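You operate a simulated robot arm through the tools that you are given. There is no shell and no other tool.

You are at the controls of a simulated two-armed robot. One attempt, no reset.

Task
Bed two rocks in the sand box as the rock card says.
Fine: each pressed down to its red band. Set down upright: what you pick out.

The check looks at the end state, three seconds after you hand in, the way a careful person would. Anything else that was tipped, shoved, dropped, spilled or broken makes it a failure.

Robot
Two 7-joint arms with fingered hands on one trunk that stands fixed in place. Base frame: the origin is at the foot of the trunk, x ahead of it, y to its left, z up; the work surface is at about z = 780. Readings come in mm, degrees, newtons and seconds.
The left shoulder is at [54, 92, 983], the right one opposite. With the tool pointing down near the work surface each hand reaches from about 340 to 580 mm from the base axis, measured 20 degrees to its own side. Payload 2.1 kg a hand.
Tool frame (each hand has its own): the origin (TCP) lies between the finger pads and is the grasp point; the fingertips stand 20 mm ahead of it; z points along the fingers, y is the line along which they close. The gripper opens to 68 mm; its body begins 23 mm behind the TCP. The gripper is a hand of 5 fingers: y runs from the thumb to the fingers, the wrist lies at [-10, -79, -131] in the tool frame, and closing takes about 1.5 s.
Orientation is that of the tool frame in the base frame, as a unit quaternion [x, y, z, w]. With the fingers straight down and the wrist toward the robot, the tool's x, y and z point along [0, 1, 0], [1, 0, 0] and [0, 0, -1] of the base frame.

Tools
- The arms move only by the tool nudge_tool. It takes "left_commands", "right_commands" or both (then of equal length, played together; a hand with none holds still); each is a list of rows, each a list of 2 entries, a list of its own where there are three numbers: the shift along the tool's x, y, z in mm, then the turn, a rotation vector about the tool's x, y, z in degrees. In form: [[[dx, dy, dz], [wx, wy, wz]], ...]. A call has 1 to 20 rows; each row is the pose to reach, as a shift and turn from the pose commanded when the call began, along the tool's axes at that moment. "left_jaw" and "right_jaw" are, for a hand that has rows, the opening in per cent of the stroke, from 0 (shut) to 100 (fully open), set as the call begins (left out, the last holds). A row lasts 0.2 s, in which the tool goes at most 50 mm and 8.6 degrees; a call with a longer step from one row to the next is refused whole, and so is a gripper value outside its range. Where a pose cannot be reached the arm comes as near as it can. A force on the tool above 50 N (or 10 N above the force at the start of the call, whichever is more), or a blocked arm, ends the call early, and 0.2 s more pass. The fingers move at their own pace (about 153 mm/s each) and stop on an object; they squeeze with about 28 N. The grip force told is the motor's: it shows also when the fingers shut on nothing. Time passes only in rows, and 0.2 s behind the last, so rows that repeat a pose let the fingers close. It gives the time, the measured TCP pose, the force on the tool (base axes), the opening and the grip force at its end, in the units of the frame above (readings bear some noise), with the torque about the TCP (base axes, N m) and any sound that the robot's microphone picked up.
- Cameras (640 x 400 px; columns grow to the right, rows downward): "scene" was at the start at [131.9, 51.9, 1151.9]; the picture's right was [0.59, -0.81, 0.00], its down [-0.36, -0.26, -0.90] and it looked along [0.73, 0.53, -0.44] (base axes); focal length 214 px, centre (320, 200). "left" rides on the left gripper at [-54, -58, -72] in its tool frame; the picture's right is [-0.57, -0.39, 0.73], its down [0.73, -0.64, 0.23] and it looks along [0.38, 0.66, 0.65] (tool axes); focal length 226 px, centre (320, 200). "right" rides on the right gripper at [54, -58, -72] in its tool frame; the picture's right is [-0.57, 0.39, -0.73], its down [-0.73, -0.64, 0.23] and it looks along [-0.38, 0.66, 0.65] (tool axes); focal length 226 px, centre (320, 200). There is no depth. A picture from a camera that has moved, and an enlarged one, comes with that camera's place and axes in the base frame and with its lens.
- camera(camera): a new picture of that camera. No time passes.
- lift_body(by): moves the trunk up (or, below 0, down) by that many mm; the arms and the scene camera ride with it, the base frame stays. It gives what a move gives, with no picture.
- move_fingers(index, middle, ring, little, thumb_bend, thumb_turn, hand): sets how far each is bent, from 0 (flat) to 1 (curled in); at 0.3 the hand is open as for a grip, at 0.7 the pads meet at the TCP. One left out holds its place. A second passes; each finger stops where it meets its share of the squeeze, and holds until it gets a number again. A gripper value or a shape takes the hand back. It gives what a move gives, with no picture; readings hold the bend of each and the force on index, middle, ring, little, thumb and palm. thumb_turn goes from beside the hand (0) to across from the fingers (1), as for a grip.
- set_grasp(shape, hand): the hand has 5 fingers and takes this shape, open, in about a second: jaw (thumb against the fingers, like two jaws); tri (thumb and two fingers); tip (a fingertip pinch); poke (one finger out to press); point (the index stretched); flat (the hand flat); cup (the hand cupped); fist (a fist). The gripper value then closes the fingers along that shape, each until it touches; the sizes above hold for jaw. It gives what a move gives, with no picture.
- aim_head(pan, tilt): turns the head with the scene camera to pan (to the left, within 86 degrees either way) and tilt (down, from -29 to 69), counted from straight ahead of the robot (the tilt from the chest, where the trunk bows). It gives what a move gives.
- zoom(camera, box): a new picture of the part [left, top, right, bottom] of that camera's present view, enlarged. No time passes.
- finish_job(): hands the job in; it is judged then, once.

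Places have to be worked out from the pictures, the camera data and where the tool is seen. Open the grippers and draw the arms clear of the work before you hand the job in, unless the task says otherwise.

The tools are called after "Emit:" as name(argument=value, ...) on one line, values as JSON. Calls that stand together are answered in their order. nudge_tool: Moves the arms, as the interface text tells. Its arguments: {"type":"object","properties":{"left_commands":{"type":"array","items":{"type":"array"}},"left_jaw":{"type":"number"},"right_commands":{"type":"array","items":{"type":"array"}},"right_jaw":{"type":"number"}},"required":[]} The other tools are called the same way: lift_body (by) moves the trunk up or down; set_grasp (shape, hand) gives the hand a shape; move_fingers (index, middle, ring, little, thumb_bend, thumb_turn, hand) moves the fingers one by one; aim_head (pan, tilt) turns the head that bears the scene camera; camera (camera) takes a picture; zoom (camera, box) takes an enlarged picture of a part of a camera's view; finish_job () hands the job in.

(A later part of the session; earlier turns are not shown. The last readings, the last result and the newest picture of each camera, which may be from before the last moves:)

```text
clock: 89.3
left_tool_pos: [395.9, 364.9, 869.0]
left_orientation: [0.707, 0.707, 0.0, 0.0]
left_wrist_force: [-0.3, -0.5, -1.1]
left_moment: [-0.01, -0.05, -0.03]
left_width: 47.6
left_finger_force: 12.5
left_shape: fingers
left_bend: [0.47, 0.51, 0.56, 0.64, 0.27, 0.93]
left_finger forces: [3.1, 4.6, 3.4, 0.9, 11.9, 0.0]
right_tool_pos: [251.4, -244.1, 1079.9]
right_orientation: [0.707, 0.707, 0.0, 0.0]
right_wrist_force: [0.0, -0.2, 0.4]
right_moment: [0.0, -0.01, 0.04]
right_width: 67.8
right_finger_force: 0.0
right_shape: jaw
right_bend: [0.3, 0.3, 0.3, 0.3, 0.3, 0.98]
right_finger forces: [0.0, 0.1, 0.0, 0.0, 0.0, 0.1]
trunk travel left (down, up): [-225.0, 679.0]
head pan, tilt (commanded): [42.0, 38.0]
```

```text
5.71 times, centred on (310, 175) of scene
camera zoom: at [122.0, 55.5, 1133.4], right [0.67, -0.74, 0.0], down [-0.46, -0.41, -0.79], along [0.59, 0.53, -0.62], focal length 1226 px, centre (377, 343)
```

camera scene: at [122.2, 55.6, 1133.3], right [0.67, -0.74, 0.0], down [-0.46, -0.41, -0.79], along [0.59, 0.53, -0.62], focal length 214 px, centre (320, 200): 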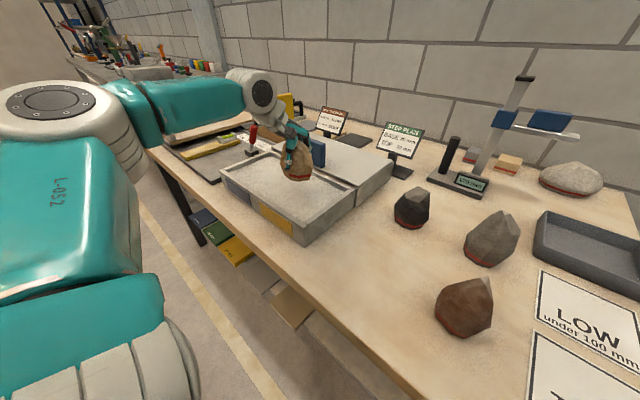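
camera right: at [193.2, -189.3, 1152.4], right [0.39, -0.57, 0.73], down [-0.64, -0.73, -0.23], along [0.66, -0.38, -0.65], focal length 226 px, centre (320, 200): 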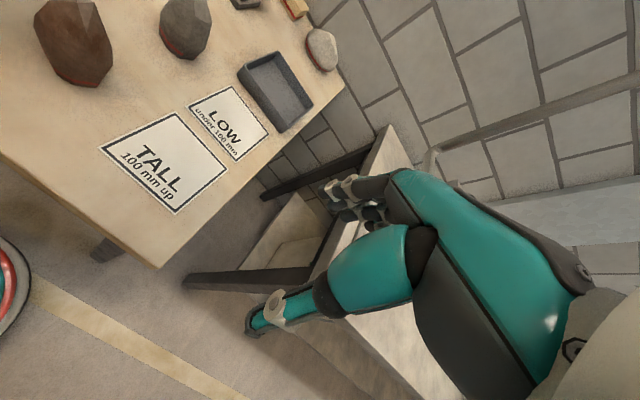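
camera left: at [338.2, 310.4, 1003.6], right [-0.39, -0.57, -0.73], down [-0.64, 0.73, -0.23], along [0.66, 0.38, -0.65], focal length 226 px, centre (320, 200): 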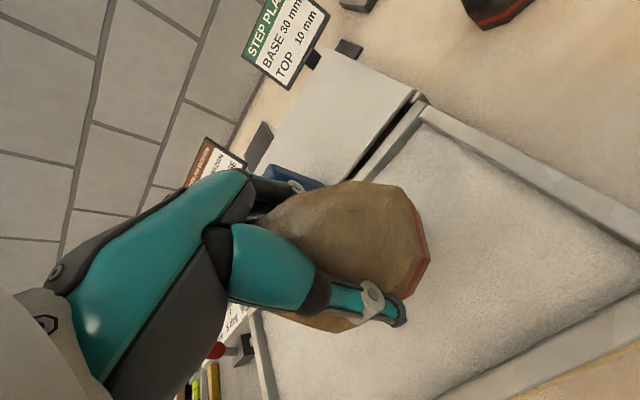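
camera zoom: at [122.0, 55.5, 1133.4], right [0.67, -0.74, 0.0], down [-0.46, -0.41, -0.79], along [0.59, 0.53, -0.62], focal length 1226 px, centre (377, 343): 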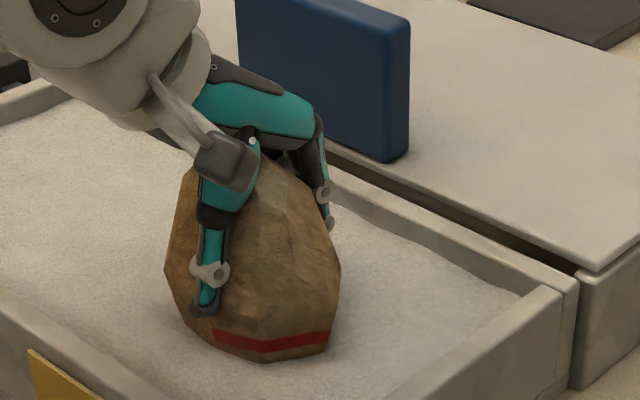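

Contact: the force went from -4.5 to -1.1 N at TCP z≈869. Now I press down gently, 3 mm more.

Emit:
nudge_tool(left_commands=[[[0, 0, 1], [0, 0, 0]], [[0, 0, 2], [0, 0, 0]], [[0, 0, 3], [0, 0, 0]], [[0, 0, 3], [0, 0, 0]]])

Emit:
zoom(camera="scene", box=[270, 140, 350, 210])

```text
clock: 90.3
left_tool_pos: [396.5, 364.0, 868.0]
left_orientation: [0.707, 0.707, 0.001, 0.001]
left_wrist_force: [-0.4, 0.1, 4.0]
left_moment: [0.08, -0.09, 0.02]
left_width: 47.9
left_finger_force: 14.1
left_shape: fingers
left_bend: [0.47, 0.51, 0.56, 0.64, 0.27, 0.93]
left_finger forces: [3.5, 4.9, 4.3, 1.0, 14.1, 0.0]
right_tool_pos: [251.7, -243.7, 1078.4]
right_orientation: [0.707, 0.707, 0.0, 0.0]
right_wrist_force: [0.5, 0.0, 0.0]
right_moment: [0.04, 0.0, 0.01]
right_width: 67.4
right_finger_force: 0.1
right_shape: jaw
right_bend: [0.3, 0.3, 0.3, 0.3, 0.3, 0.98]
right_finger forces: [0.0, 0.0, 0.0, 0.1, 0.1, 0.0]
trunk travel left (down, up): [-225.0, 679.0]
head pan, tilt (commanded): [42.0, 38.0]
```

```text
5.71 times, centred on (310, 175) of scene
camera zoom: at [121.6, 55.2, 1133.5], right [0.67, -0.74, 0.0], down [-0.46, -0.41, -0.79], along [0.59, 0.53, -0.62], focal length 1226 px, centre (377, 343)
```

zoom: 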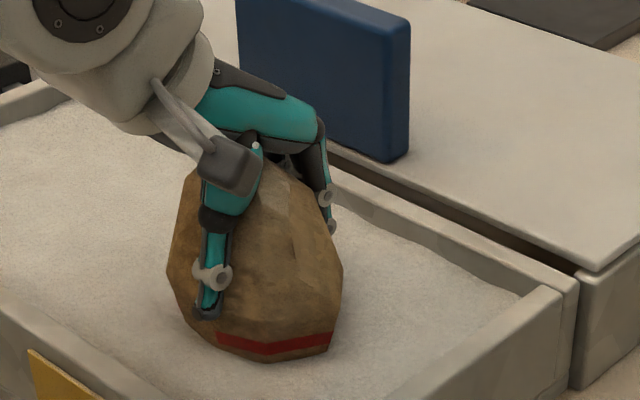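

Force now +4 N, the rock barely sinks yet; I keep pressing in small increments.

Emit:
nudge_tool(left_commands=[[[0, 0, 1], [0, 0, 0]], [[0, 0, 2], [0, 0, 0]], [[0, 0, 3], [0, 0, 0]], [[0, 0, 4], [0, 0, 0]], [[0, 0, 4], [0, 0, 0]]])

Emit:
zoom(camera="scene", box=[270, 140, 350, 210])

```text
clock: 91.5
left_tool_pos: [396.0, 363.1, 866.3]
left_orientation: [0.707, 0.707, 0.002, 0.0]
left_wrist_force: [-0.7, -2.1, 18.2]
left_moment: [0.16, -0.27, -0.06]
left_width: 48.3
left_finger_force: 17.8
left_shape: fingers
left_bend: [0.46, 0.51, 0.55, 0.64, 0.26, 0.93]
left_finger forces: [3.9, 4.9, 5.6, 1.7, 18.9, 0.1]
right_tool_pos: [250.5, -244.8, 1079.5]
right_orientation: [0.708, 0.706, 0.001, 0.0]
right_wrist_force: [-1.0, 0.1, 0.9]
right_moment: [-0.03, 0.0, -0.01]
right_width: 67.6
right_finger_force: 0.0
right_shape: jaw
right_bend: [0.3, 0.3, 0.3, 0.3, 0.3, 0.98]
right_finger forces: [0.1, 0.0, 0.0, 0.0, 0.0, 0.1]
trunk travel left (down, up): [-225.0, 679.0]
head pan, tilt (commanded): [42.0, 38.0]
```

```text
5.71 times, centred on (310, 175) of scene
camera zoom: at [120.6, 54.2, 1133.7], right [0.67, -0.74, 0.0], down [-0.46, -0.41, -0.79], along [0.59, 0.53, -0.61], focal length 1226 px, centre (377, 343)
```

zoom: 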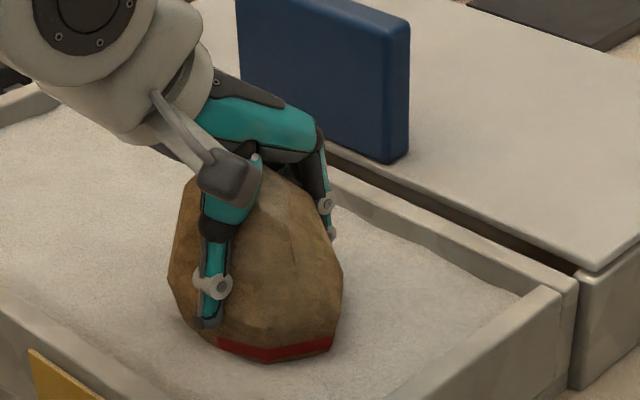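

Pressing at 18 N the base is sinking in; the band is close to the sand surface. I keep pressing in small increments.

Emit:
nudge_tool(left_commands=[[[0, 0, 1], [0, 0, 0]], [[0, 0, 2], [0, 0, 0]], [[0, 0, 3], [0, 0, 0]], [[0, 0, 3], [0, 0, 0]]])

Emit:
zoom(camera="scene", box=[280, 165, 340, 210])

Emit:
zoom(camera="left", box=[240, 140, 520, 360])

```text
clock: 92.5
left_tool_pos: [394.9, 364.7, 862.8]
left_orientation: [0.707, 0.707, 0.001, 0.0]
left_wrist_force: [-3.9, -2.9, 17.4]
left_moment: [0.08, -0.17, -0.02]
left_width: 48.3
left_finger_force: 16.4
left_shape: fingers
left_bend: [0.47, 0.51, 0.55, 0.64, 0.26, 0.92]
left_finger forces: [3.4, 4.1, 4.6, 1.0, 19.7, 0.1]
right_tool_pos: [250.7, -245.2, 1079.7]
right_orientation: [0.707, 0.708, 0.001, 0.001]
right_wrist_force: [0.2, -0.6, -0.4]
right_moment: [0.0, 0.01, 0.01]
right_width: 67.6
right_finger_force: 0.0
right_shape: jaw
right_bend: [0.3, 0.3, 0.3, 0.3, 0.3, 0.98]
right_finger forces: [0.0, 0.0, 0.0, 0.0, 0.1, 0.0]
trunk travel left (down, up): [-225.0, 679.0]
head pan, tilt (commanded): [42.0, 38.0]
```

```text
8.89 times, centred on (310, 188) of scene
camera zoom: at [120.4, 54.1, 1133.7], right [0.67, -0.74, 0.0], down [-0.46, -0.41, -0.79], along [0.59, 0.53, -0.61], focal length 1906 px, centre (409, 311)
```

zoom: 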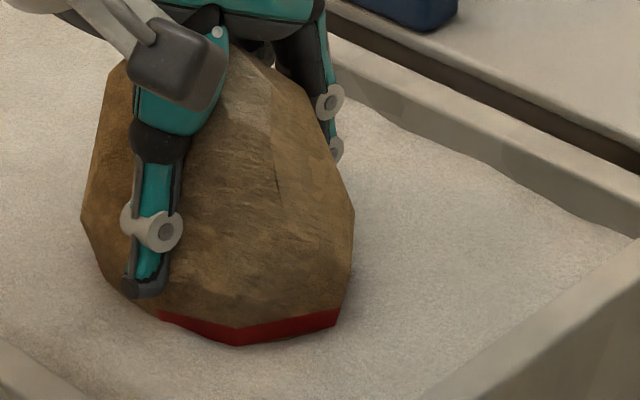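

```text
1.82 times, centred on (380, 250) of left
camera zoom: at [336.4, 309.4, 935.8], right [-0.39, -0.56, -0.73], down [-0.64, 0.73, -0.23], along [0.66, 0.38, -0.64], focal length 411 px, centre (211, 109)
```

zoom: 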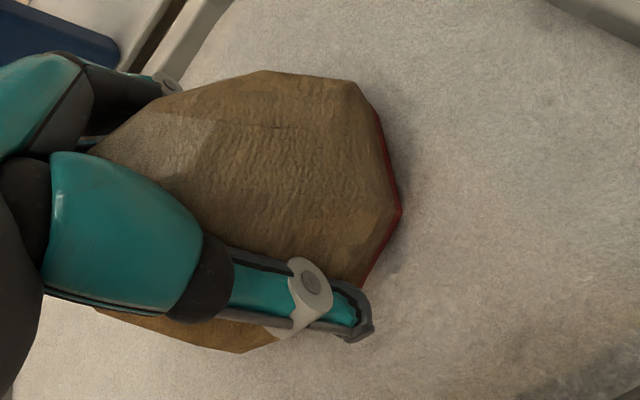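

The sand now meets the band's lower edge. I press about 2 mm more so that the surface lies within the band.

Emit:
nudge_tool(left_commands=[[[0, 0, 0.7], [0, 0, 0]], [[0, 0, 1.4], [0, 0, 0]], [[0, 0, 2], [0, 0, 0]], [[0, 0, 2], [0, 0, 0]]])

Emit:
zoom(camera="scene", box=[280, 165, 340, 210])

Emit:
zoom(camera="left", box=[320, 140, 460, 300])

```text
clock: 93.5
left_tool_pos: [395.9, 364.1, 860.2]
left_orientation: [0.707, 0.707, 0.001, 0.0]
left_wrist_force: [-3.7, -1.5, 18.0]
left_moment: [0.13, -0.18, -0.04]
left_width: 48.4
left_finger_force: 16.4
left_shape: fingers
left_bend: [0.47, 0.51, 0.55, 0.64, 0.29, 0.92]
left_finger forces: [3.4, 4.4, 4.9, 1.1, 20.1, 0.0]
right_tool_pos: [250.3, -243.6, 1079.8]
right_orientation: [0.708, 0.707, 0.001, 0.0]
right_wrist_force: [0.8, -0.2, 1.0]
right_moment: [-0.02, 0.0, 0.02]
right_width: 67.6
right_finger_force: 0.1
right_shape: jaw
right_bend: [0.3, 0.3, 0.3, 0.3, 0.3, 0.98]
right_finger forces: [0.0, 0.1, 0.0, 0.0, 0.0, 0.0]
trunk travel left (down, up): [-225.0, 679.0]
head pan, tilt (commanded): [42.0, 38.0]
```

```text
8.89 times, centred on (310, 188) of scene
camera zoom: at [120.4, 54.2, 1133.6], right [0.67, -0.74, 0.0], down [-0.46, -0.41, -0.79], along [0.59, 0.53, -0.61], focal length 1906 px, centre (409, 311)
```

zoom: 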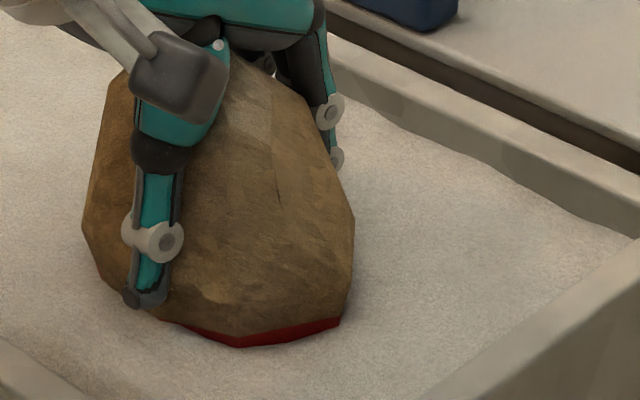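

```text
2.50 times, centred on (390, 220) of left
camera zoom: at [336.3, 309.3, 933.0], right [-0.39, -0.56, -0.73], down [-0.64, 0.73, -0.23], along [0.66, 0.38, -0.64], focal length 565 px, centre (145, 150)
```

zoom: 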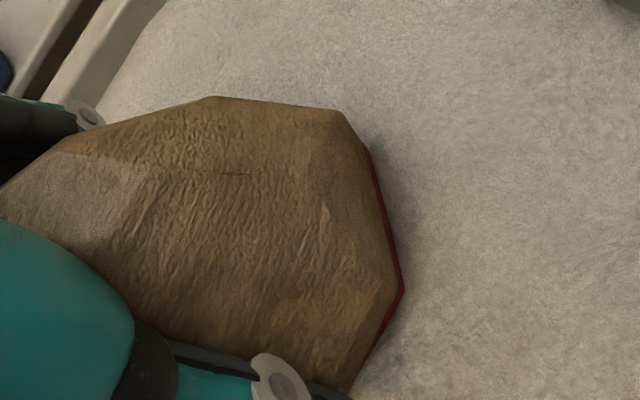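

The sand surface now lies in the middle of the band. I stop pressing: relieve the push by raising the command ~2.5 mm, and check the force.

Emit:
nudge_tool(left_commands=[[[0, 0, -1], [0, 0, 0]], [[0, 0, -2], [0, 0, 0]], [[0, 0, -2.5], [0, 0, 0]], [[0, 0, -2.5], [0, 0, 0]]])

```text
clock: 94.5
left_tool_pos: [395.3, 364.7, 860.6]
left_orientation: [0.707, 0.707, -0.001, 0.0]
left_wrist_force: [-0.8, -0.1, 4.3]
left_moment: [0.03, -0.11, -0.03]
left_width: 48.4
left_finger_force: 13.8
left_shape: fingers
left_bend: [0.47, 0.51, 0.55, 0.64, 0.28, 0.92]
left_finger forces: [3.6, 4.5, 4.1, 0.8, 14.2, 0.0]
right_tool_pos: [250.9, -244.8, 1078.9]
right_orientation: [0.708, 0.706, 0.0, 0.0]
right_wrist_force: [0.4, 0.3, -0.7]
right_moment: [0.02, 0.01, -0.03]
right_width: 67.7
right_finger_force: 0.1
right_shape: jaw
right_bend: [0.3, 0.3, 0.3, 0.3, 0.3, 0.98]
right_finger forces: [0.0, 0.0, 0.0, 0.1, 0.0, 0.0]
trunk travel left (down, up): [-225.0, 679.0]
head pan, tilt (commanded): [42.0, 38.0]
```

Only ~4 N remains on the tool. I open the digits a little at first, both sides together.

Emit:
move_fingers(hand="left", index=0.42, middle=0.46, ring=0.48, little=0.5, thumb_bend=0.22)

Emit:
move_fingers(hand="left", index=0.18, middle=0.18, ring=0.18, little=0.18, thumb_bend=0.18)

Emit:
zoom(camera="scene", box=[270, 150, 350, 210])

Emit:
zoom(camera="left", box=[240, 140, 520, 360])

```text
clock: 95.5
left_tool_pos: [395.6, 365.8, 861.7]
left_orientation: [0.707, 0.707, 0.0, 0.0]
left_wrist_force: [-1.1, 0.4, -0.1]
left_moment: [-0.03, -0.02, -0.01]
left_width: 57.2
left_finger_force: 1.3
left_shape: fingers
left_bend: [0.42, 0.45, 0.48, 0.5, 0.22, 0.97]
left_finger forces: [0.0, 0.4, 0.0, 0.0, 1.0, 0.1]
right_tool_pos: [250.8, -244.6, 1079.8]
right_orientation: [0.708, 0.706, -0.001, 0.0]
right_wrist_force: [-1.0, -0.4, -0.1]
right_moment: [-0.01, -0.01, 0.01]
right_width: 67.6
right_finger_force: 0.1
right_shape: jaw
right_bend: [0.3, 0.3, 0.3, 0.3, 0.3, 0.98]
right_finger forces: [0.0, 0.1, 0.0, 0.1, 0.1, 0.1]
trunk travel left (down, up): [-225.0, 679.0]
head pan, tilt (commanded): [42.0, 38.0]
```

```text
clock: 96.5
left_tool_pos: [396.0, 365.0, 860.7]
left_orientation: [0.707, 0.708, 0.0, 0.001]
left_wrist_force: [-0.9, -0.8, -0.2]
left_moment: [0.01, -0.01, 0.02]
left_width: 79.8
left_finger_force: 0.1
left_shape: fingers
left_bend: [0.18, 0.18, 0.18, 0.18, 0.18, 0.98]
left_finger forces: [0.0, 0.0, 0.1, 0.0, 0.4, 0.0]
right_tool_pos: [252.3, -244.2, 1079.9]
right_orientation: [0.707, 0.707, -0.001, 0.0]
right_wrist_force: [0.3, -0.1, 0.4]
right_moment: [0.02, 0.01, -0.02]
right_width: 67.6
right_finger_force: 0.1
right_shape: jaw
right_bend: [0.3, 0.3, 0.3, 0.3, 0.3, 0.98]
right_finger forces: [0.1, 0.0, 0.1, 0.1, 0.1, 0.1]
trunk travel left (down, up): [-225.0, 679.0]
head pan, tilt (commanded): [42.0, 38.0]
```

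```text
6.67 times, centred on (310, 180) of scene
camera zoom: at [121.8, 55.4, 1133.4], right [0.67, -0.74, 0.0], down [-0.46, -0.41, -0.79], along [0.59, 0.53, -0.62], focal length 1430 px, centre (387, 333)
```

zoom: 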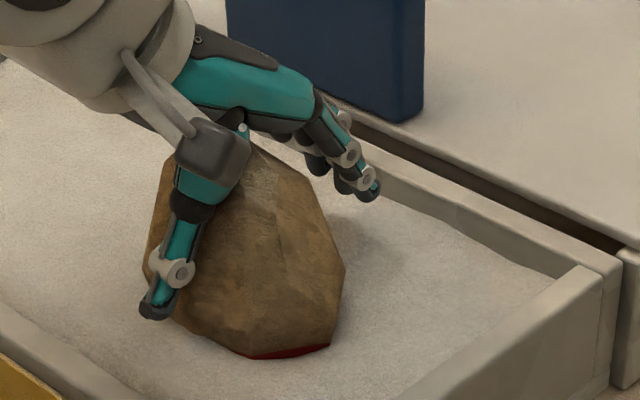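

```text
1.82 times, centred on (380, 250) of left
camera zoom: at [337.0, 309.9, 934.2], right [-0.39, -0.57, -0.73], down [-0.64, 0.73, -0.23], along [0.66, 0.38, -0.65], focal length 411 px, centre (211, 109)
```

zoom: 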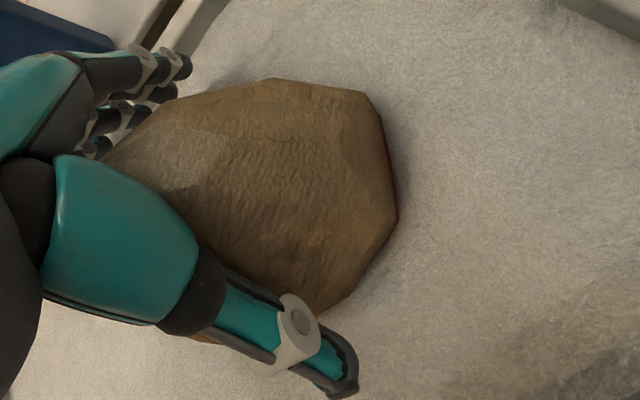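

The rock seems to have settled slightly toward the near side on release. I free the thumb by shifting 5 mm toward the robot, raise the hand clear, and look.

Emit:
nudge_tool(left_commands=[[[0, -2.5, 0], [0, 0, 0]], [[0, -5, 0], [0, 0, 0]], [[0, -6, -8], [0, 0, 0]], [[0, -6, -20], [0, 0, 0]], [[0, -6, -35], [0, 0, 0]], [[0, -6, -50], [0, 0, 0]], [[0, -6, -70], [0, 0, 0]], [[0, -6, -90], [0, 0, 0]], [[20, -6, -110], [0, 0, 0]], [[60, -6, -120], [0, 0, 0]], [[100, -6, -120], [0, 0, 0]], [[100, -6, -120], [0, 0, 0]]])

Emit:
camera(camera="scene")

Emit:
zoom(camera="scene", box=[270, 140, 350, 210])

Emit:
camera(camera="left")

```text
clock: 99.1
left_tool_pos: [388.6, 452.3, 975.2]
left_orientation: [0.708, 0.706, 0.0, 0.0]
left_wrist_force: [0.2, 0.6, -0.4]
left_moment: [-0.01, 0.01, 0.0]
left_width: 79.8
left_finger_force: 0.0
left_shape: fingers
left_bend: [0.18, 0.18, 0.18, 0.18, 0.18, 0.98]
left_finger forces: [0.0, 0.1, 0.0, 0.0, 0.1, 0.0]
left hand out of reach, approached as far as the arm can: row 11, 12
right_tool_pos: [250.8, -244.9, 1078.6]
right_orientation: [0.707, 0.707, -0.001, 0.0]
right_wrist_force: [-0.4, 0.5, -0.2]
right_moment: [0.01, -0.02, 0.0]
right_width: 67.8
right_finger_force: 0.1
right_shape: jaw
right_bend: [0.3, 0.3, 0.3, 0.3, 0.3, 0.98]
right_finger forces: [0.0, 0.0, 0.1, 0.0, 0.0, 0.0]
trunk travel left (down, up): [-225.0, 679.0]
head pan, tilt (commanded): [42.0, 38.0]
```

```text
taken
camera scene: at [121.9, 55.4, 1133.4], right [0.67, -0.74, 0.0], down [-0.46, -0.41, -0.79], along [0.59, 0.53, -0.62], focal length 214 px, centre (320, 200)
```

scene: 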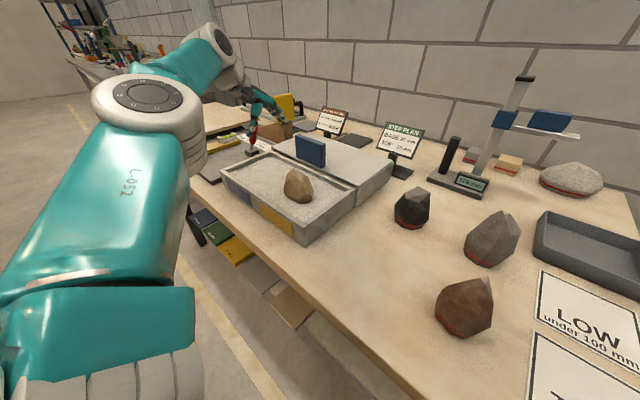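

```text
5.71 times, centred on (310, 175) of scene
camera zoom: at [121.9, 55.4, 1133.4], right [0.67, -0.74, 0.0], down [-0.46, -0.41, -0.79], along [0.59, 0.53, -0.62], focal length 1226 px, centre (377, 343)
```

zoom: 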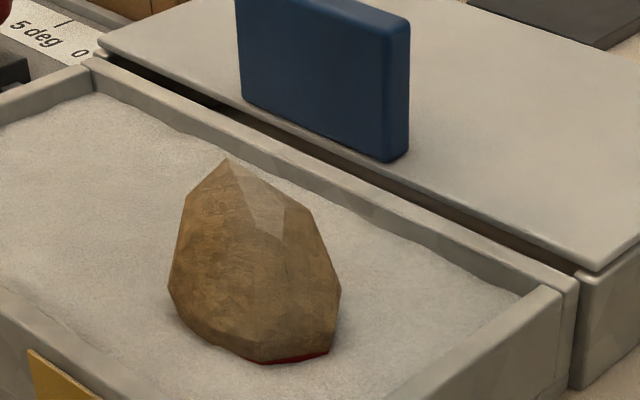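

```text
taken
camera left: at [330.3, 397.3, 1049.9], right [-0.39, -0.57, -0.73], down [-0.64, 0.73, -0.23], along [0.66, 0.38, -0.65], focal length 226 px, centre (320, 200)
```

left: 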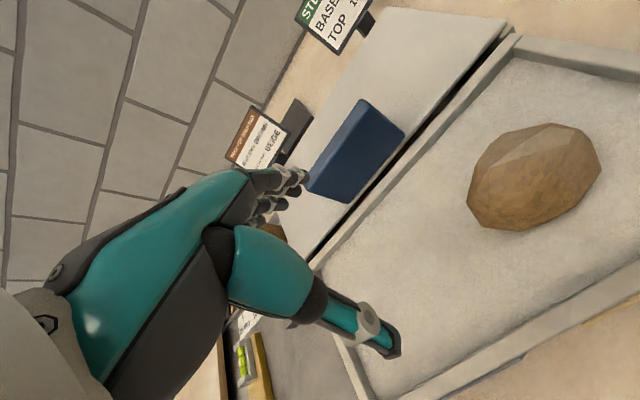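

The beige rock stands in the sand. I zoom in closely on its band and sand line.

Emit:
zoom(camera="scene", box=[285, 180, 325, 210])

Emit:
zoom(camera="left", box=[440, 100, 640, 260])

```text
13.33 times, centred on (305, 195) of scene
camera zoom: at [121.9, 55.4, 1133.4], right [0.67, -0.74, 0.0], down [-0.46, -0.41, -0.79], along [0.59, 0.53, -0.62], focal length 2860 px, centre (520, 267)
```

zoom: 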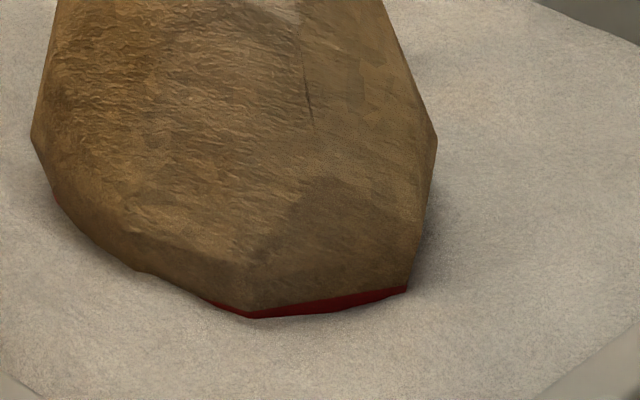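

```text
2.50 times, centred on (540, 180) of left
camera zoom: at [330.3, 397.3, 1049.9], right [-0.39, -0.57, -0.73], down [-0.64, 0.73, -0.23], along [0.66, 0.38, -0.65], focal length 565 px, centre (-230, 250)
```

zoom: 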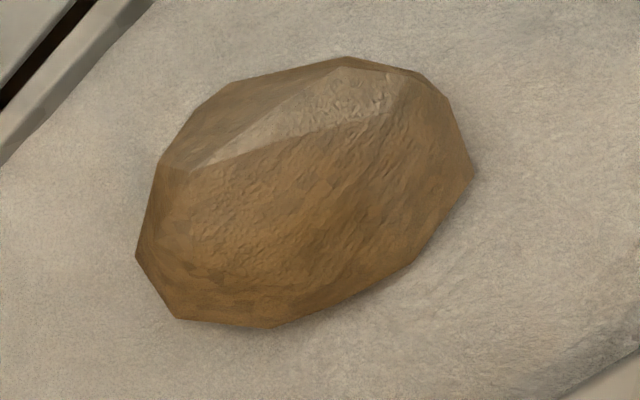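

Triangulated, the beige rock's peak sits right where an upright rock's would be (within ~2 mm), and the sand line runs through its band. Now for the brown rock: I travel back at z≈975 to (365, 90), turning to yaw -20°.

Emit:
nudge_tool(left_commands=[[[-15, 0, 0], [0, 0, 0]], [[-45, -2, 0], [0, 0, 0]], [[-75, -4, 0], [0, 0, 2]], [[-105, -6, 0], [0, 0, 4]], [[-135, -8, 0], [0, 0, 6]], [[-165, -10, 0], [0, 0, 8]], [[-195, -12, 0], [0, 0, 10]], [[-225, -14, 0], [0, 0, 12]], [[-255, -16, 0], [0, 0, 14]], [[-285, -18, 0], [0, 0, 16]], [[-315, -20, 0], [0, 0, 18]], [[-340, -22, 0], [0, 0, 20]], [[-360, -24, 10], [0, 0, 20]], [[-362, -24, 30], [0, 0, 20]], [[-362, -24, 50], [0, 0, 20]], [[-362, -24, 50], [0, 0, 20]]])

Emit:
aim_head(pan=-3, tilt=48)

Emit:
zoom(camera="scene", box=[230, 110, 370, 260])

```text
clock: 102.5
left_tool_pos: [364.9, 89.5, 926.2]
left_orientation: [0.819, 0.574, -0.001, -0.001]
left_wrist_force: [0.3, 0.1, 0.6]
left_moment: [0.02, 0.01, -0.03]
left_width: 79.9
left_finger_force: 0.1
left_shape: fingers
left_bend: [0.18, 0.18, 0.18, 0.18, 0.18, 0.98]
left_finger forces: [0.0, 0.0, 0.0, 0.0, 0.0, 0.0]
right_tool_pos: [250.7, -244.6, 1079.3]
right_orientation: [0.708, 0.707, 0.001, 0.0]
right_wrist_force: [0.1, 0.1, 0.5]
right_moment: [0.0, -0.02, 0.0]
right_width: 67.6
right_finger_force: 0.1
right_shape: jaw
right_bend: [0.3, 0.3, 0.3, 0.3, 0.3, 0.98]
right_finger forces: [0.1, 0.1, 0.0, 0.0, 0.0, 0.0]
trunk travel left (down, up): [-225.0, 679.0]
head pan, tilt (commanded): [42.0, 38.0]
```

```text
clock: 103.6
left_tool_pos: [364.8, 89.7, 927.1]
left_orientation: [0.819, 0.574, 0.001, -0.001]
left_wrist_force: [0.3, 0.2, -0.1]
left_moment: [0.01, 0.02, -0.02]
left_width: 80.0
left_finger_force: 0.0
left_shape: fingers
left_bend: [0.18, 0.18, 0.18, 0.18, 0.18, 0.98]
left_finger forces: [0.1, 0.0, 0.0, 0.0, 0.1, 0.0]
right_tool_pos: [251.8, -243.7, 1079.4]
right_orientation: [0.707, 0.707, 0.0, 0.0]
right_wrist_force: [0.3, -0.2, 1.2]
right_moment: [-0.02, -0.01, 0.0]
right_width: 67.7
right_finger_force: 0.0
right_shape: jaw
right_bend: [0.3, 0.3, 0.3, 0.3, 0.3, 0.98]
right_finger forces: [0.0, 0.1, 0.0, 0.1, 0.0, 0.1]
trunk travel left (down, up): [-225.0, 679.0]
head pan, tilt (commanded): [-3.0, 48.0]
```

```text
2.67 times, centred on (300, 185) of scene
camera zoom: at [136.5, -6.5, 1118.9], right [-0.05, -1.0, 0.0], down [-0.74, 0.04, -0.67], along [0.67, -0.03, -0.74], focal length 572 px, centre (373, 240)
```

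zoom: 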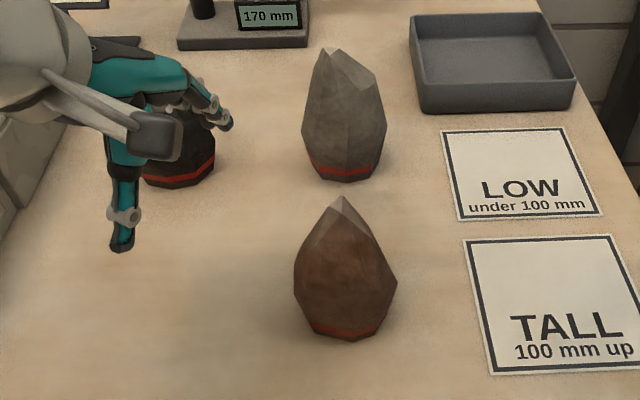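

The brown rock stands at about (372, 0), tip (379, -1). I move over it with yaw -48° (better aligned with the face under the fingers) at z≈922.

Emit:
nudge_tool(left_commands=[[[0, 0, 0], [0, 0, 6]], [[0, 0, 0], [0, 0, 12]], [[-12, 6, 0], [0, 0, 18]], [[-26, 13, 1], [0, 0, 24]], [[-40, 20, 2], [0, 0, 28]], [[-54, 27, 3], [0, 0, 28]], [[-68, 34, 4], [0, 0, 28]], [[-78, 38, 4], [0, 0, 28]], [[-81.8, 39.9, 4], [0, 0, 28]], [[-81.8, 39.9, 4], [0, 0, 28]]])

Emit:
zoom(camera="left", box=[240, 130, 520, 340])

```text
clock: 105.8
left_tool_pos: [376.0, -0.3, 922.3]
left_orientation: [0.934, 0.358, 0.0, 0.001]
left_wrist_force: [0.5, 0.0, 0.1]
left_moment: [0.01, -0.01, -0.01]
left_width: 80.1
left_finger_force: 0.1
left_shape: fingers
left_bend: [0.18, 0.18, 0.18, 0.18, 0.18, 0.98]
left_finger forces: [0.0, 0.0, 0.0, 0.0, 0.0, 0.1]
right_tool_pos: [253.1, -243.7, 1078.8]
right_orientation: [0.708, 0.707, 0.0, -0.001]
right_wrist_force: [1.3, 0.2, 0.2]
right_moment: [0.03, -0.04, 0.03]
right_width: 67.4
right_finger_force: 0.1
right_shape: jaw
right_bend: [0.3, 0.3, 0.3, 0.3, 0.3, 0.98]
right_finger forces: [0.0, 0.0, 0.0, 0.0, 0.0, 0.0]
trunk travel left (down, up): [-225.0, 679.0]
head pan, tilt (commanded): [-3.0, 48.0]
```

```text
1.90 times, centred on (380, 235) of left
camera zoom: at [295.5, 7.4, 995.7], right [-0.68, -0.09, -0.73], down [0.12, 0.97, -0.23], along [0.72, -0.24, -0.65], focal length 431 px, centre (206, 133)
```

zoom: 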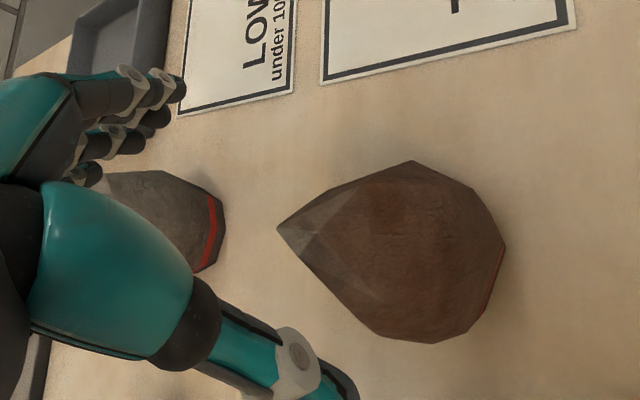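

Reached without complaint. I lower the trunk 74 mm to bring the hand down around the rock to z≈848.

Emit:
lift_body(by=-74)

Emit:
zoom(camera="scene", box=[250, 110, 360, 230])

Emit:
zoom(camera="left", box=[200, 140, 480, 360])

```text
clock: 106.9
left_tool_pos: [373.5, -1.2, 849.3]
left_orientation: [0.933, 0.359, -0.001, -0.001]
left_wrist_force: [-0.6, -0.1, 0.0]
left_moment: [-0.05, 0.0, -0.03]
left_width: 80.4
left_finger_force: 0.0
left_shape: fingers
left_bend: [0.18, 0.18, 0.18, 0.18, 0.18, 0.98]
left_finger forces: [0.1, 0.0, 0.0, 0.0, 0.2, 0.1]
right_tool_pos: [251.6, -244.1, 1005.3]
right_orientation: [0.708, 0.706, 0.0, 0.0]
right_wrist_force: [-0.2, -0.1, -0.7]
right_moment: [0.02, 0.01, 0.02]
right_width: 67.6
right_finger_force: 0.0
right_shape: jaw
right_bend: [0.3, 0.3, 0.3, 0.3, 0.3, 0.98]
right_finger forces: [0.1, 0.0, 0.0, 0.0, 0.0, 0.1]
trunk travel left (down, up): [-151.0, 753.0]
head pan, tilt (commanded): [-3.0, 48.0]
```

```text
3.33 times, centred on (305, 170) of scene
camera zoom: at [152.5, -6.6, 1043.7], right [-0.05, -1.0, 0.0], down [-0.74, 0.04, -0.67], along [0.67, -0.04, -0.74], focal length 715 px, centre (370, 300)
```

zoom: 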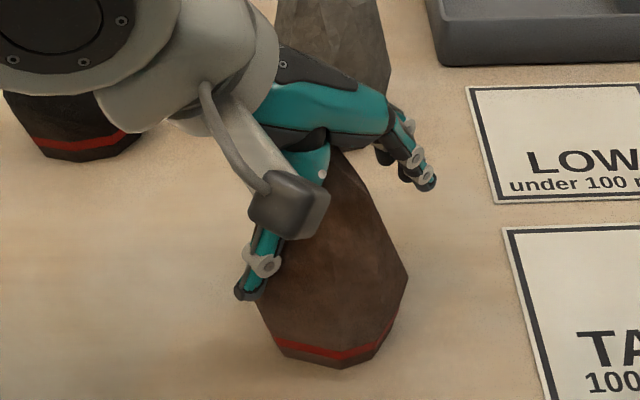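

```text
1.82 times, centred on (340, 250) of left
camera zoom: at [294.8, 5.1, 921.6], right [-0.68, -0.09, -0.73], down [0.12, 0.97, -0.23], along [0.72, -0.24, -0.65], focal length 411 px, centre (284, 109)
```

zoom: 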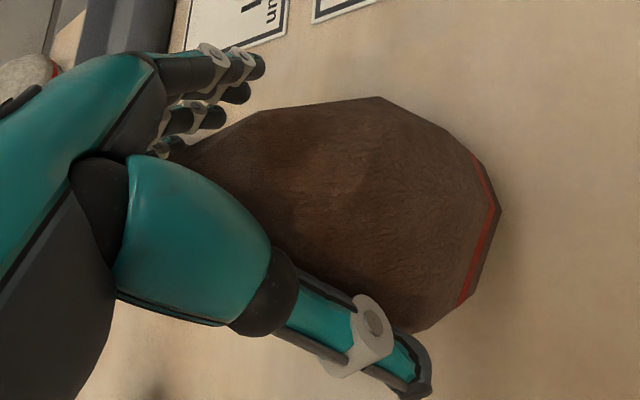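

The thumb is nearer to the rock than the fingers, so I shift the hand 5 mm to the thumb side and 2 mm down, then close in steps.

Emit:
nudge_tool(left_commands=[[[0, -2.5, 0], [0, 0, 0]], [[0, -5, 1], [0, 0, 0]], [[0, -5, 2], [0, 0, 0]], [[0, -5, 2], [0, 0, 0]]])

Emit:
move_fingers(hand="left", index=0.36, middle=0.36, ring=0.36, little=0.36, thumb_bend=0.34)

Emit:
zoom(camera="scene", box=[250, 110, 360, 230])

```text
clock: 107.9
left_tool_pos: [371.7, 2.8, 846.9]
left_orientation: [0.934, 0.358, 0.0, 0.0]
left_wrist_force: [0.2, 0.0, 2.0]
left_moment: [0.02, -0.01, 0.02]
left_width: 80.0
left_finger_force: 1.5
left_shape: fingers
left_bend: [0.18, 0.18, 0.18, 0.18, 0.18, 0.98]
left_finger forces: [0.0, 0.0, 0.0, 0.0, 0.1, 2.4]
right_tool_pos: [251.2, -243.7, 1006.0]
right_orientation: [0.708, 0.706, -0.001, 0.0]
right_wrist_force: [-0.2, -0.3, 0.3]
right_moment: [-0.02, 0.02, 0.01]
right_width: 67.5
right_finger_force: 0.0
right_shape: jaw
right_bend: [0.3, 0.3, 0.3, 0.3, 0.3, 0.98]
right_finger forces: [0.0, 0.0, 0.0, 0.0, 0.1, 0.0]
trunk travel left (down, up): [-151.0, 753.0]
head pan, tilt (commanded): [-3.0, 48.0]
```

```text
clock: 108.9
left_tool_pos: [370.9, 3.0, 846.5]
left_orientation: [0.933, 0.359, -0.001, 0.0]
left_wrist_force: [0.8, 0.9, 2.7]
left_moment: [0.01, 0.03, 0.0]
left_width: 56.4
left_finger_force: 2.0
left_shape: fingers
left_bend: [0.36, 0.36, 0.36, 0.36, 0.32, 0.98]
left_finger forces: [0.0, 0.0, 0.0, 0.1, 1.0, 2.7]
right_tool_pos: [251.5, -244.0, 1006.4]
right_orientation: [0.707, 0.707, 0.0, 0.0]
right_wrist_force: [0.0, -0.2, 0.8]
right_moment: [0.02, -0.02, 0.02]
right_width: 67.8
right_finger_force: 0.0
right_shape: jaw
right_bend: [0.3, 0.3, 0.3, 0.3, 0.3, 0.98]
right_finger forces: [0.1, 0.0, 0.0, 0.0, 0.1, 0.0]
trunk travel left (down, up): [-151.0, 753.0]
head pan, tilt (commanded): [-3.0, 48.0]
```

```text
3.33 times, centred on (305, 170) of scene
camera zoom: at [152.4, -6.6, 1043.7], right [-0.05, -1.0, 0.0], down [-0.74, 0.04, -0.67], along [0.67, -0.04, -0.74], focal length 715 px, centre (370, 300)
```

zoom: 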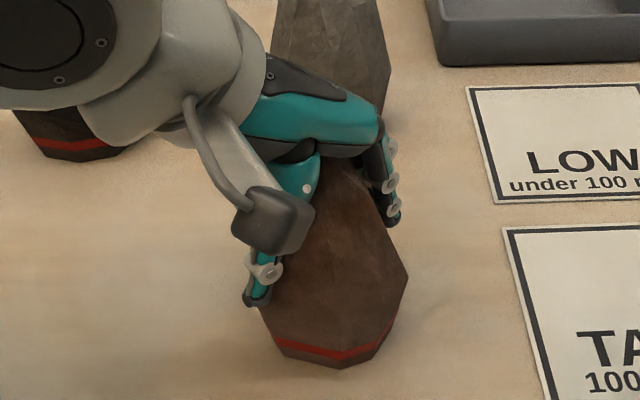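

Palm rests lightly on the tip (2.7 N) and the thumb just touches. Now the fingers close to contact.

Emit:
move_fingers(hand="left", index=0.44, middle=0.44, ring=0.46, little=0.48, thumb_bend=0.38)

Emit:
zoom(camera="scene", box=[250, 110, 360, 230])

```text
clock: 109.9
left_tool_pos: [371.5, 3.1, 845.4]
left_orientation: [0.934, 0.358, 0.0, 0.0]
left_wrist_force: [0.4, -1.3, 3.5]
left_moment: [0.03, -0.05, 0.01]
left_width: 52.4
left_finger_force: 3.1
left_shape: fingers
left_bend: [0.4, 0.42, 0.46, 0.48, 0.32, 0.97]
left_finger forces: [1.5, 0.7, 0.0, 0.1, 2.3, 2.6]
right_tool_pos: [250.3, -243.8, 1006.9]
right_orientation: [0.708, 0.706, 0.0, -0.001]
right_wrist_force: [0.5, 0.4, -0.8]
right_moment: [0.0, 0.02, -0.02]
right_width: 67.7
right_finger_force: 0.1
right_shape: jaw
right_bend: [0.3, 0.3, 0.3, 0.3, 0.3, 0.98]
right_finger forces: [0.0, 0.0, 0.0, 0.0, 0.0, 0.1]
trunk travel left (down, up): [-151.0, 753.0]
head pan, tilt (commanded): [-3.0, 48.0]
```

```text
3.33 times, centred on (305, 170) of scene
camera zoom: at [152.4, -6.6, 1043.7], right [-0.05, -1.0, 0.0], down [-0.74, 0.04, -0.67], along [0.67, -0.04, -0.74], focal length 715 px, centre (370, 300)
```

zoom: 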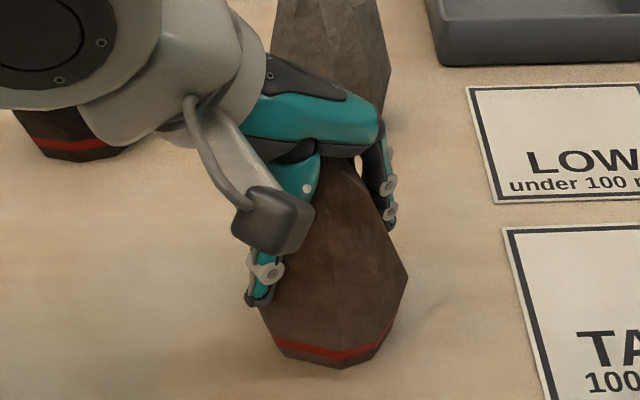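

Contacts are more even now (index, middle, thumb, palm). I squeeze firmly.

Emit:
move_fingers(hand="left", index=0.5, middle=0.54, ring=0.62, little=0.65, thumb_bend=0.55)

Emit:
zoom(camera="scene", box=[250, 110, 360, 230])

Emit:
zoom(camera="left", box=[200, 140, 480, 360])

```text
clock: 110.9
left_tool_pos: [371.8, 1.7, 846.7]
left_orientation: [0.934, 0.358, 0.0, 0.0]
left_wrist_force: [2.2, -1.9, 5.4]
left_moment: [-0.03, -0.07, -0.05]
left_width: 48.8
left_finger_force: 9.9
left_shape: fingers
left_bend: [0.41, 0.46, 0.56, 0.65, 0.33, 0.96]
left_finger forces: [3.8, 3.8, 2.5, 0.1, 7.3, 1.8]
right_tool_pos: [251.4, -243.5, 1005.7]
right_orientation: [0.707, 0.707, -0.001, 0.0]
right_wrist_force: [1.0, -0.3, 0.6]
right_moment: [-0.05, -0.04, -0.02]
right_width: 67.8
right_finger_force: 0.0
right_shape: jaw
right_bend: [0.3, 0.3, 0.3, 0.3, 0.3, 0.98]
right_finger forces: [0.0, 0.0, 0.1, 0.1, 0.0, 0.0]
trunk travel left (down, up): [-151.0, 753.0]
head pan, tilt (commanded): [-3.0, 48.0]
```

```text
3.33 times, centred on (305, 170) of scene
camera zoom: at [152.5, -6.7, 1043.7], right [-0.05, -1.0, 0.0], down [-0.74, 0.04, -0.67], along [0.67, -0.03, -0.74], focal length 715 px, centre (370, 300)
```

zoom: 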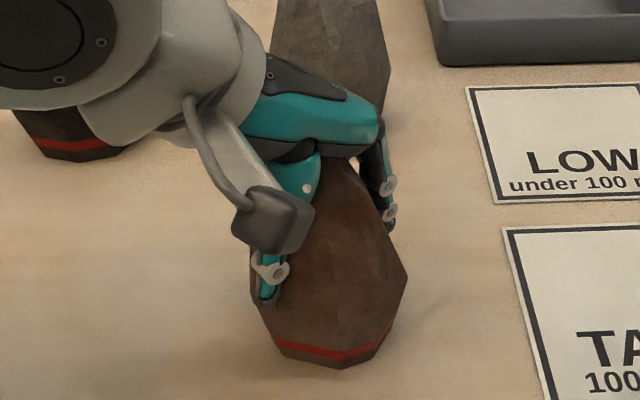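

```text
1.82 times, centred on (340, 250) of left
camera zoom: at [291.7, 9.0, 919.6], right [-0.68, -0.09, -0.73], down [0.12, 0.97, -0.23], along [0.72, -0.24, -0.65], focal length 411 px, centre (284, 109)
```

zoom: 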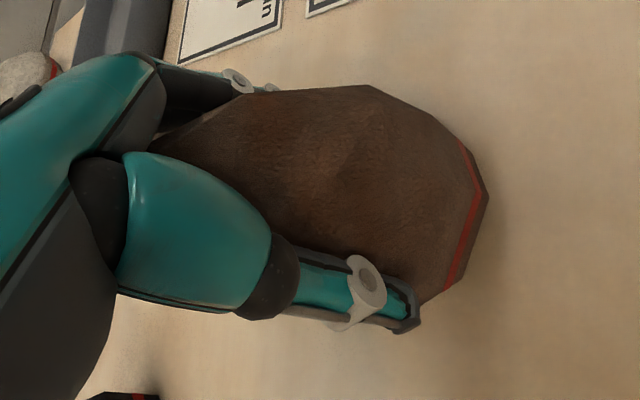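

This time the rock stayed in place and upright, with palm support. I tighten slightly and do a 5 mm test lift.

Emit:
move_fingers(hand="left", index=0.55, middle=0.6, ring=0.68, little=0.72, thumb_bend=0.65)

Emit:
nudge_tool(left_commands=[[[0, 0, -1], [0, 0, 0]], [[0, 0, -2.5], [0, 0, 0]], [[0, 0, -4], [0, 0, 0]], [[0, 0, -6], [0, 0, 0]], [[0, 0, -6], [0, 0, 0]]])

Emit:
zoom(camera="scene", box=[250, 110, 360, 230])

Emit:
zoom(camera="left", box=[200, 140, 480, 360])

```text
clock: 111.9
left_tool_pos: [371.5, 2.9, 847.0]
left_orientation: [0.934, 0.358, 0.001, -0.001]
left_wrist_force: [-0.2, 0.6, 5.4]
left_moment: [-0.06, -0.08, 0.03]
left_width: 46.0
left_finger_force: 12.6
left_shape: fingers
left_bend: [0.44, 0.5, 0.6, 0.72, 0.32, 0.94]
left_finger forces: [4.8, 4.9, 3.1, 0.0, 12.9, 0.0]
right_tool_pos: [251.6, -243.8, 1006.6]
right_orientation: [0.707, 0.708, 0.0, 0.0]
right_wrist_force: [-0.6, 0.6, 0.5]
right_moment: [0.02, 0.0, -0.03]
right_width: 67.6
right_finger_force: 0.0
right_shape: jaw
right_bend: [0.3, 0.3, 0.3, 0.3, 0.3, 0.98]
right_finger forces: [0.1, 0.0, 0.0, 0.0, 0.0, 0.0]
trunk travel left (down, up): [-151.0, 753.0]
head pan, tilt (commanded): [-3.0, 48.0]
```

```text
clock: 113.1
left_tool_pos: [372.7, 1.3, 854.7]
left_orientation: [0.933, 0.359, -0.001, 0.0]
left_wrist_force: [0.0, 1.2, -3.7]
left_moment: [-0.05, 0.0, 0.02]
left_width: 46.0
left_finger_force: 11.4
left_shape: fingers
left_bend: [0.44, 0.5, 0.6, 0.72, 0.33, 0.94]
left_finger forces: [4.3, 4.5, 2.9, 0.0, 11.7, 0.0]
right_tool_pos: [252.2, -244.4, 1005.6]
right_orientation: [0.708, 0.707, 0.0, 0.001]
right_wrist_force: [0.2, -0.8, 0.5]
right_moment: [0.01, -0.01, -0.02]
right_width: 67.5
right_finger_force: 0.2
right_shape: jaw
right_bend: [0.3, 0.3, 0.3, 0.3, 0.3, 0.98]
right_finger forces: [0.1, 0.1, 0.0, 0.0, 0.0, 0.0]
trunk travel left (down, up): [-151.0, 753.0]
head pan, tilt (commanded): [-3.0, 48.0]
```

```text
3.33 times, centred on (305, 170) of scene
camera zoom: at [152.7, -6.6, 1043.6], right [-0.05, -1.0, 0.0], down [-0.74, 0.04, -0.67], along [0.67, -0.04, -0.74], focal length 715 px, centre (370, 300)
```

zoom: 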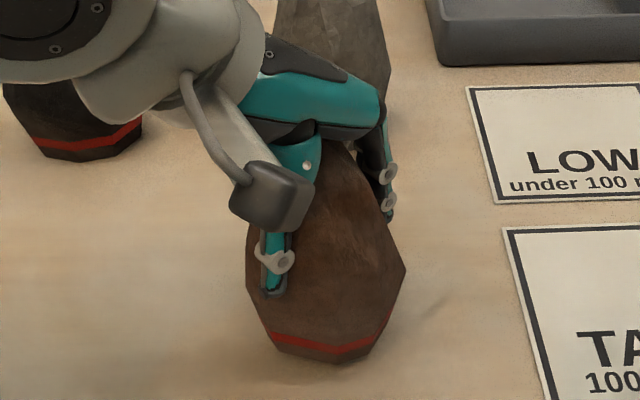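

```text
1.82 times, centred on (340, 250) of left
camera zoom: at [292.3, 8.7, 926.4], right [-0.68, -0.09, -0.73], down [0.12, 0.97, -0.23], along [0.72, -0.24, -0.65], focal length 411 px, centre (284, 109)
```

zoom: 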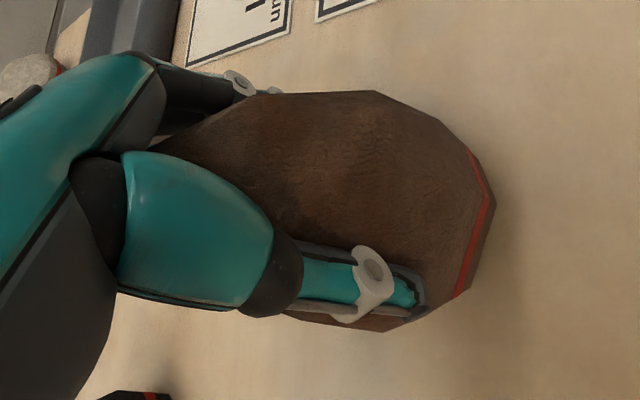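

A clean lift this time: grip unchanged, rock still upright, weight ~4–5 N carried. I raise it straight up with the trunk (+74 mm).

Emit:
lift_body(by=74)

Emit:
zoom(camera="scene", box=[240, 100, 370, 240])

Emit:
zoom(camera="left", box=[200, 140, 480, 360])

```text
clock: 114.2
left_tool_pos: [371.6, 3.4, 926.8]
left_orientation: [0.933, 0.359, 0.0, -0.001]
left_wrist_force: [-0.1, 0.6, -4.5]
left_moment: [-0.02, -0.03, 0.01]
left_width: 45.8
left_finger_force: 11.7
left_shape: fingers
left_bend: [0.44, 0.5, 0.6, 0.72, 0.33, 0.94]
left_finger forces: [4.2, 4.4, 3.0, 0.0, 11.7, 0.1]
right_tool_pos: [252.4, -243.7, 1079.4]
right_orientation: [0.707, 0.707, 0.0, 0.0]
right_wrist_force: [0.2, -0.3, -0.6]
right_moment: [0.0, -0.06, 0.01]
right_width: 67.8
right_finger_force: 0.1
right_shape: jaw
right_bend: [0.3, 0.3, 0.3, 0.3, 0.3, 0.98]
right_finger forces: [0.0, 0.1, 0.0, 0.1, 0.0, 0.1]
trunk travel left (down, up): [-225.0, 679.0]
head pan, tilt (commanded): [-3.0, 48.0]
```

```text
2.86 times, centred on (305, 170) of scene
camera zoom: at [136.8, -6.6, 1118.8], right [-0.05, -1.0, 0.0], down [-0.74, 0.04, -0.67], along [0.67, -0.04, -0.74], focal length 613 px, centre (363, 286)
```

zoom: 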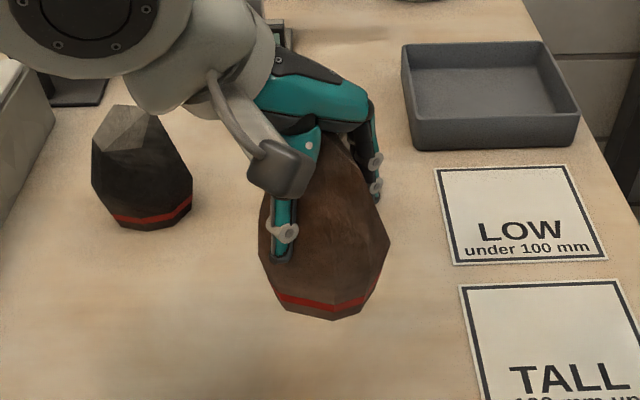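

```text
1.82 times, centred on (340, 250) of left
camera zoom: at [291.8, 8.8, 999.3], right [-0.68, -0.09, -0.73], down [0.12, 0.97, -0.23], along [0.72, -0.24, -0.65], focal length 411 px, centre (284, 109)
```

zoom: 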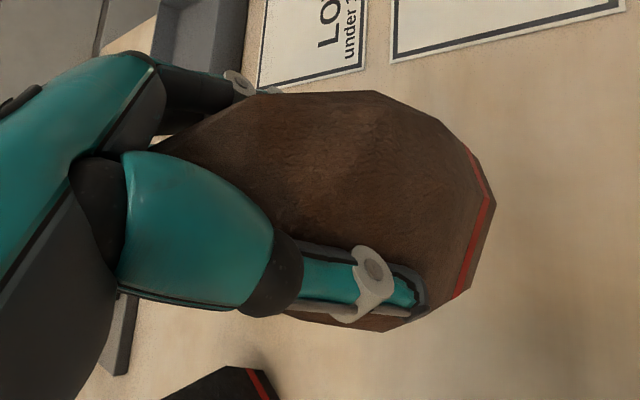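

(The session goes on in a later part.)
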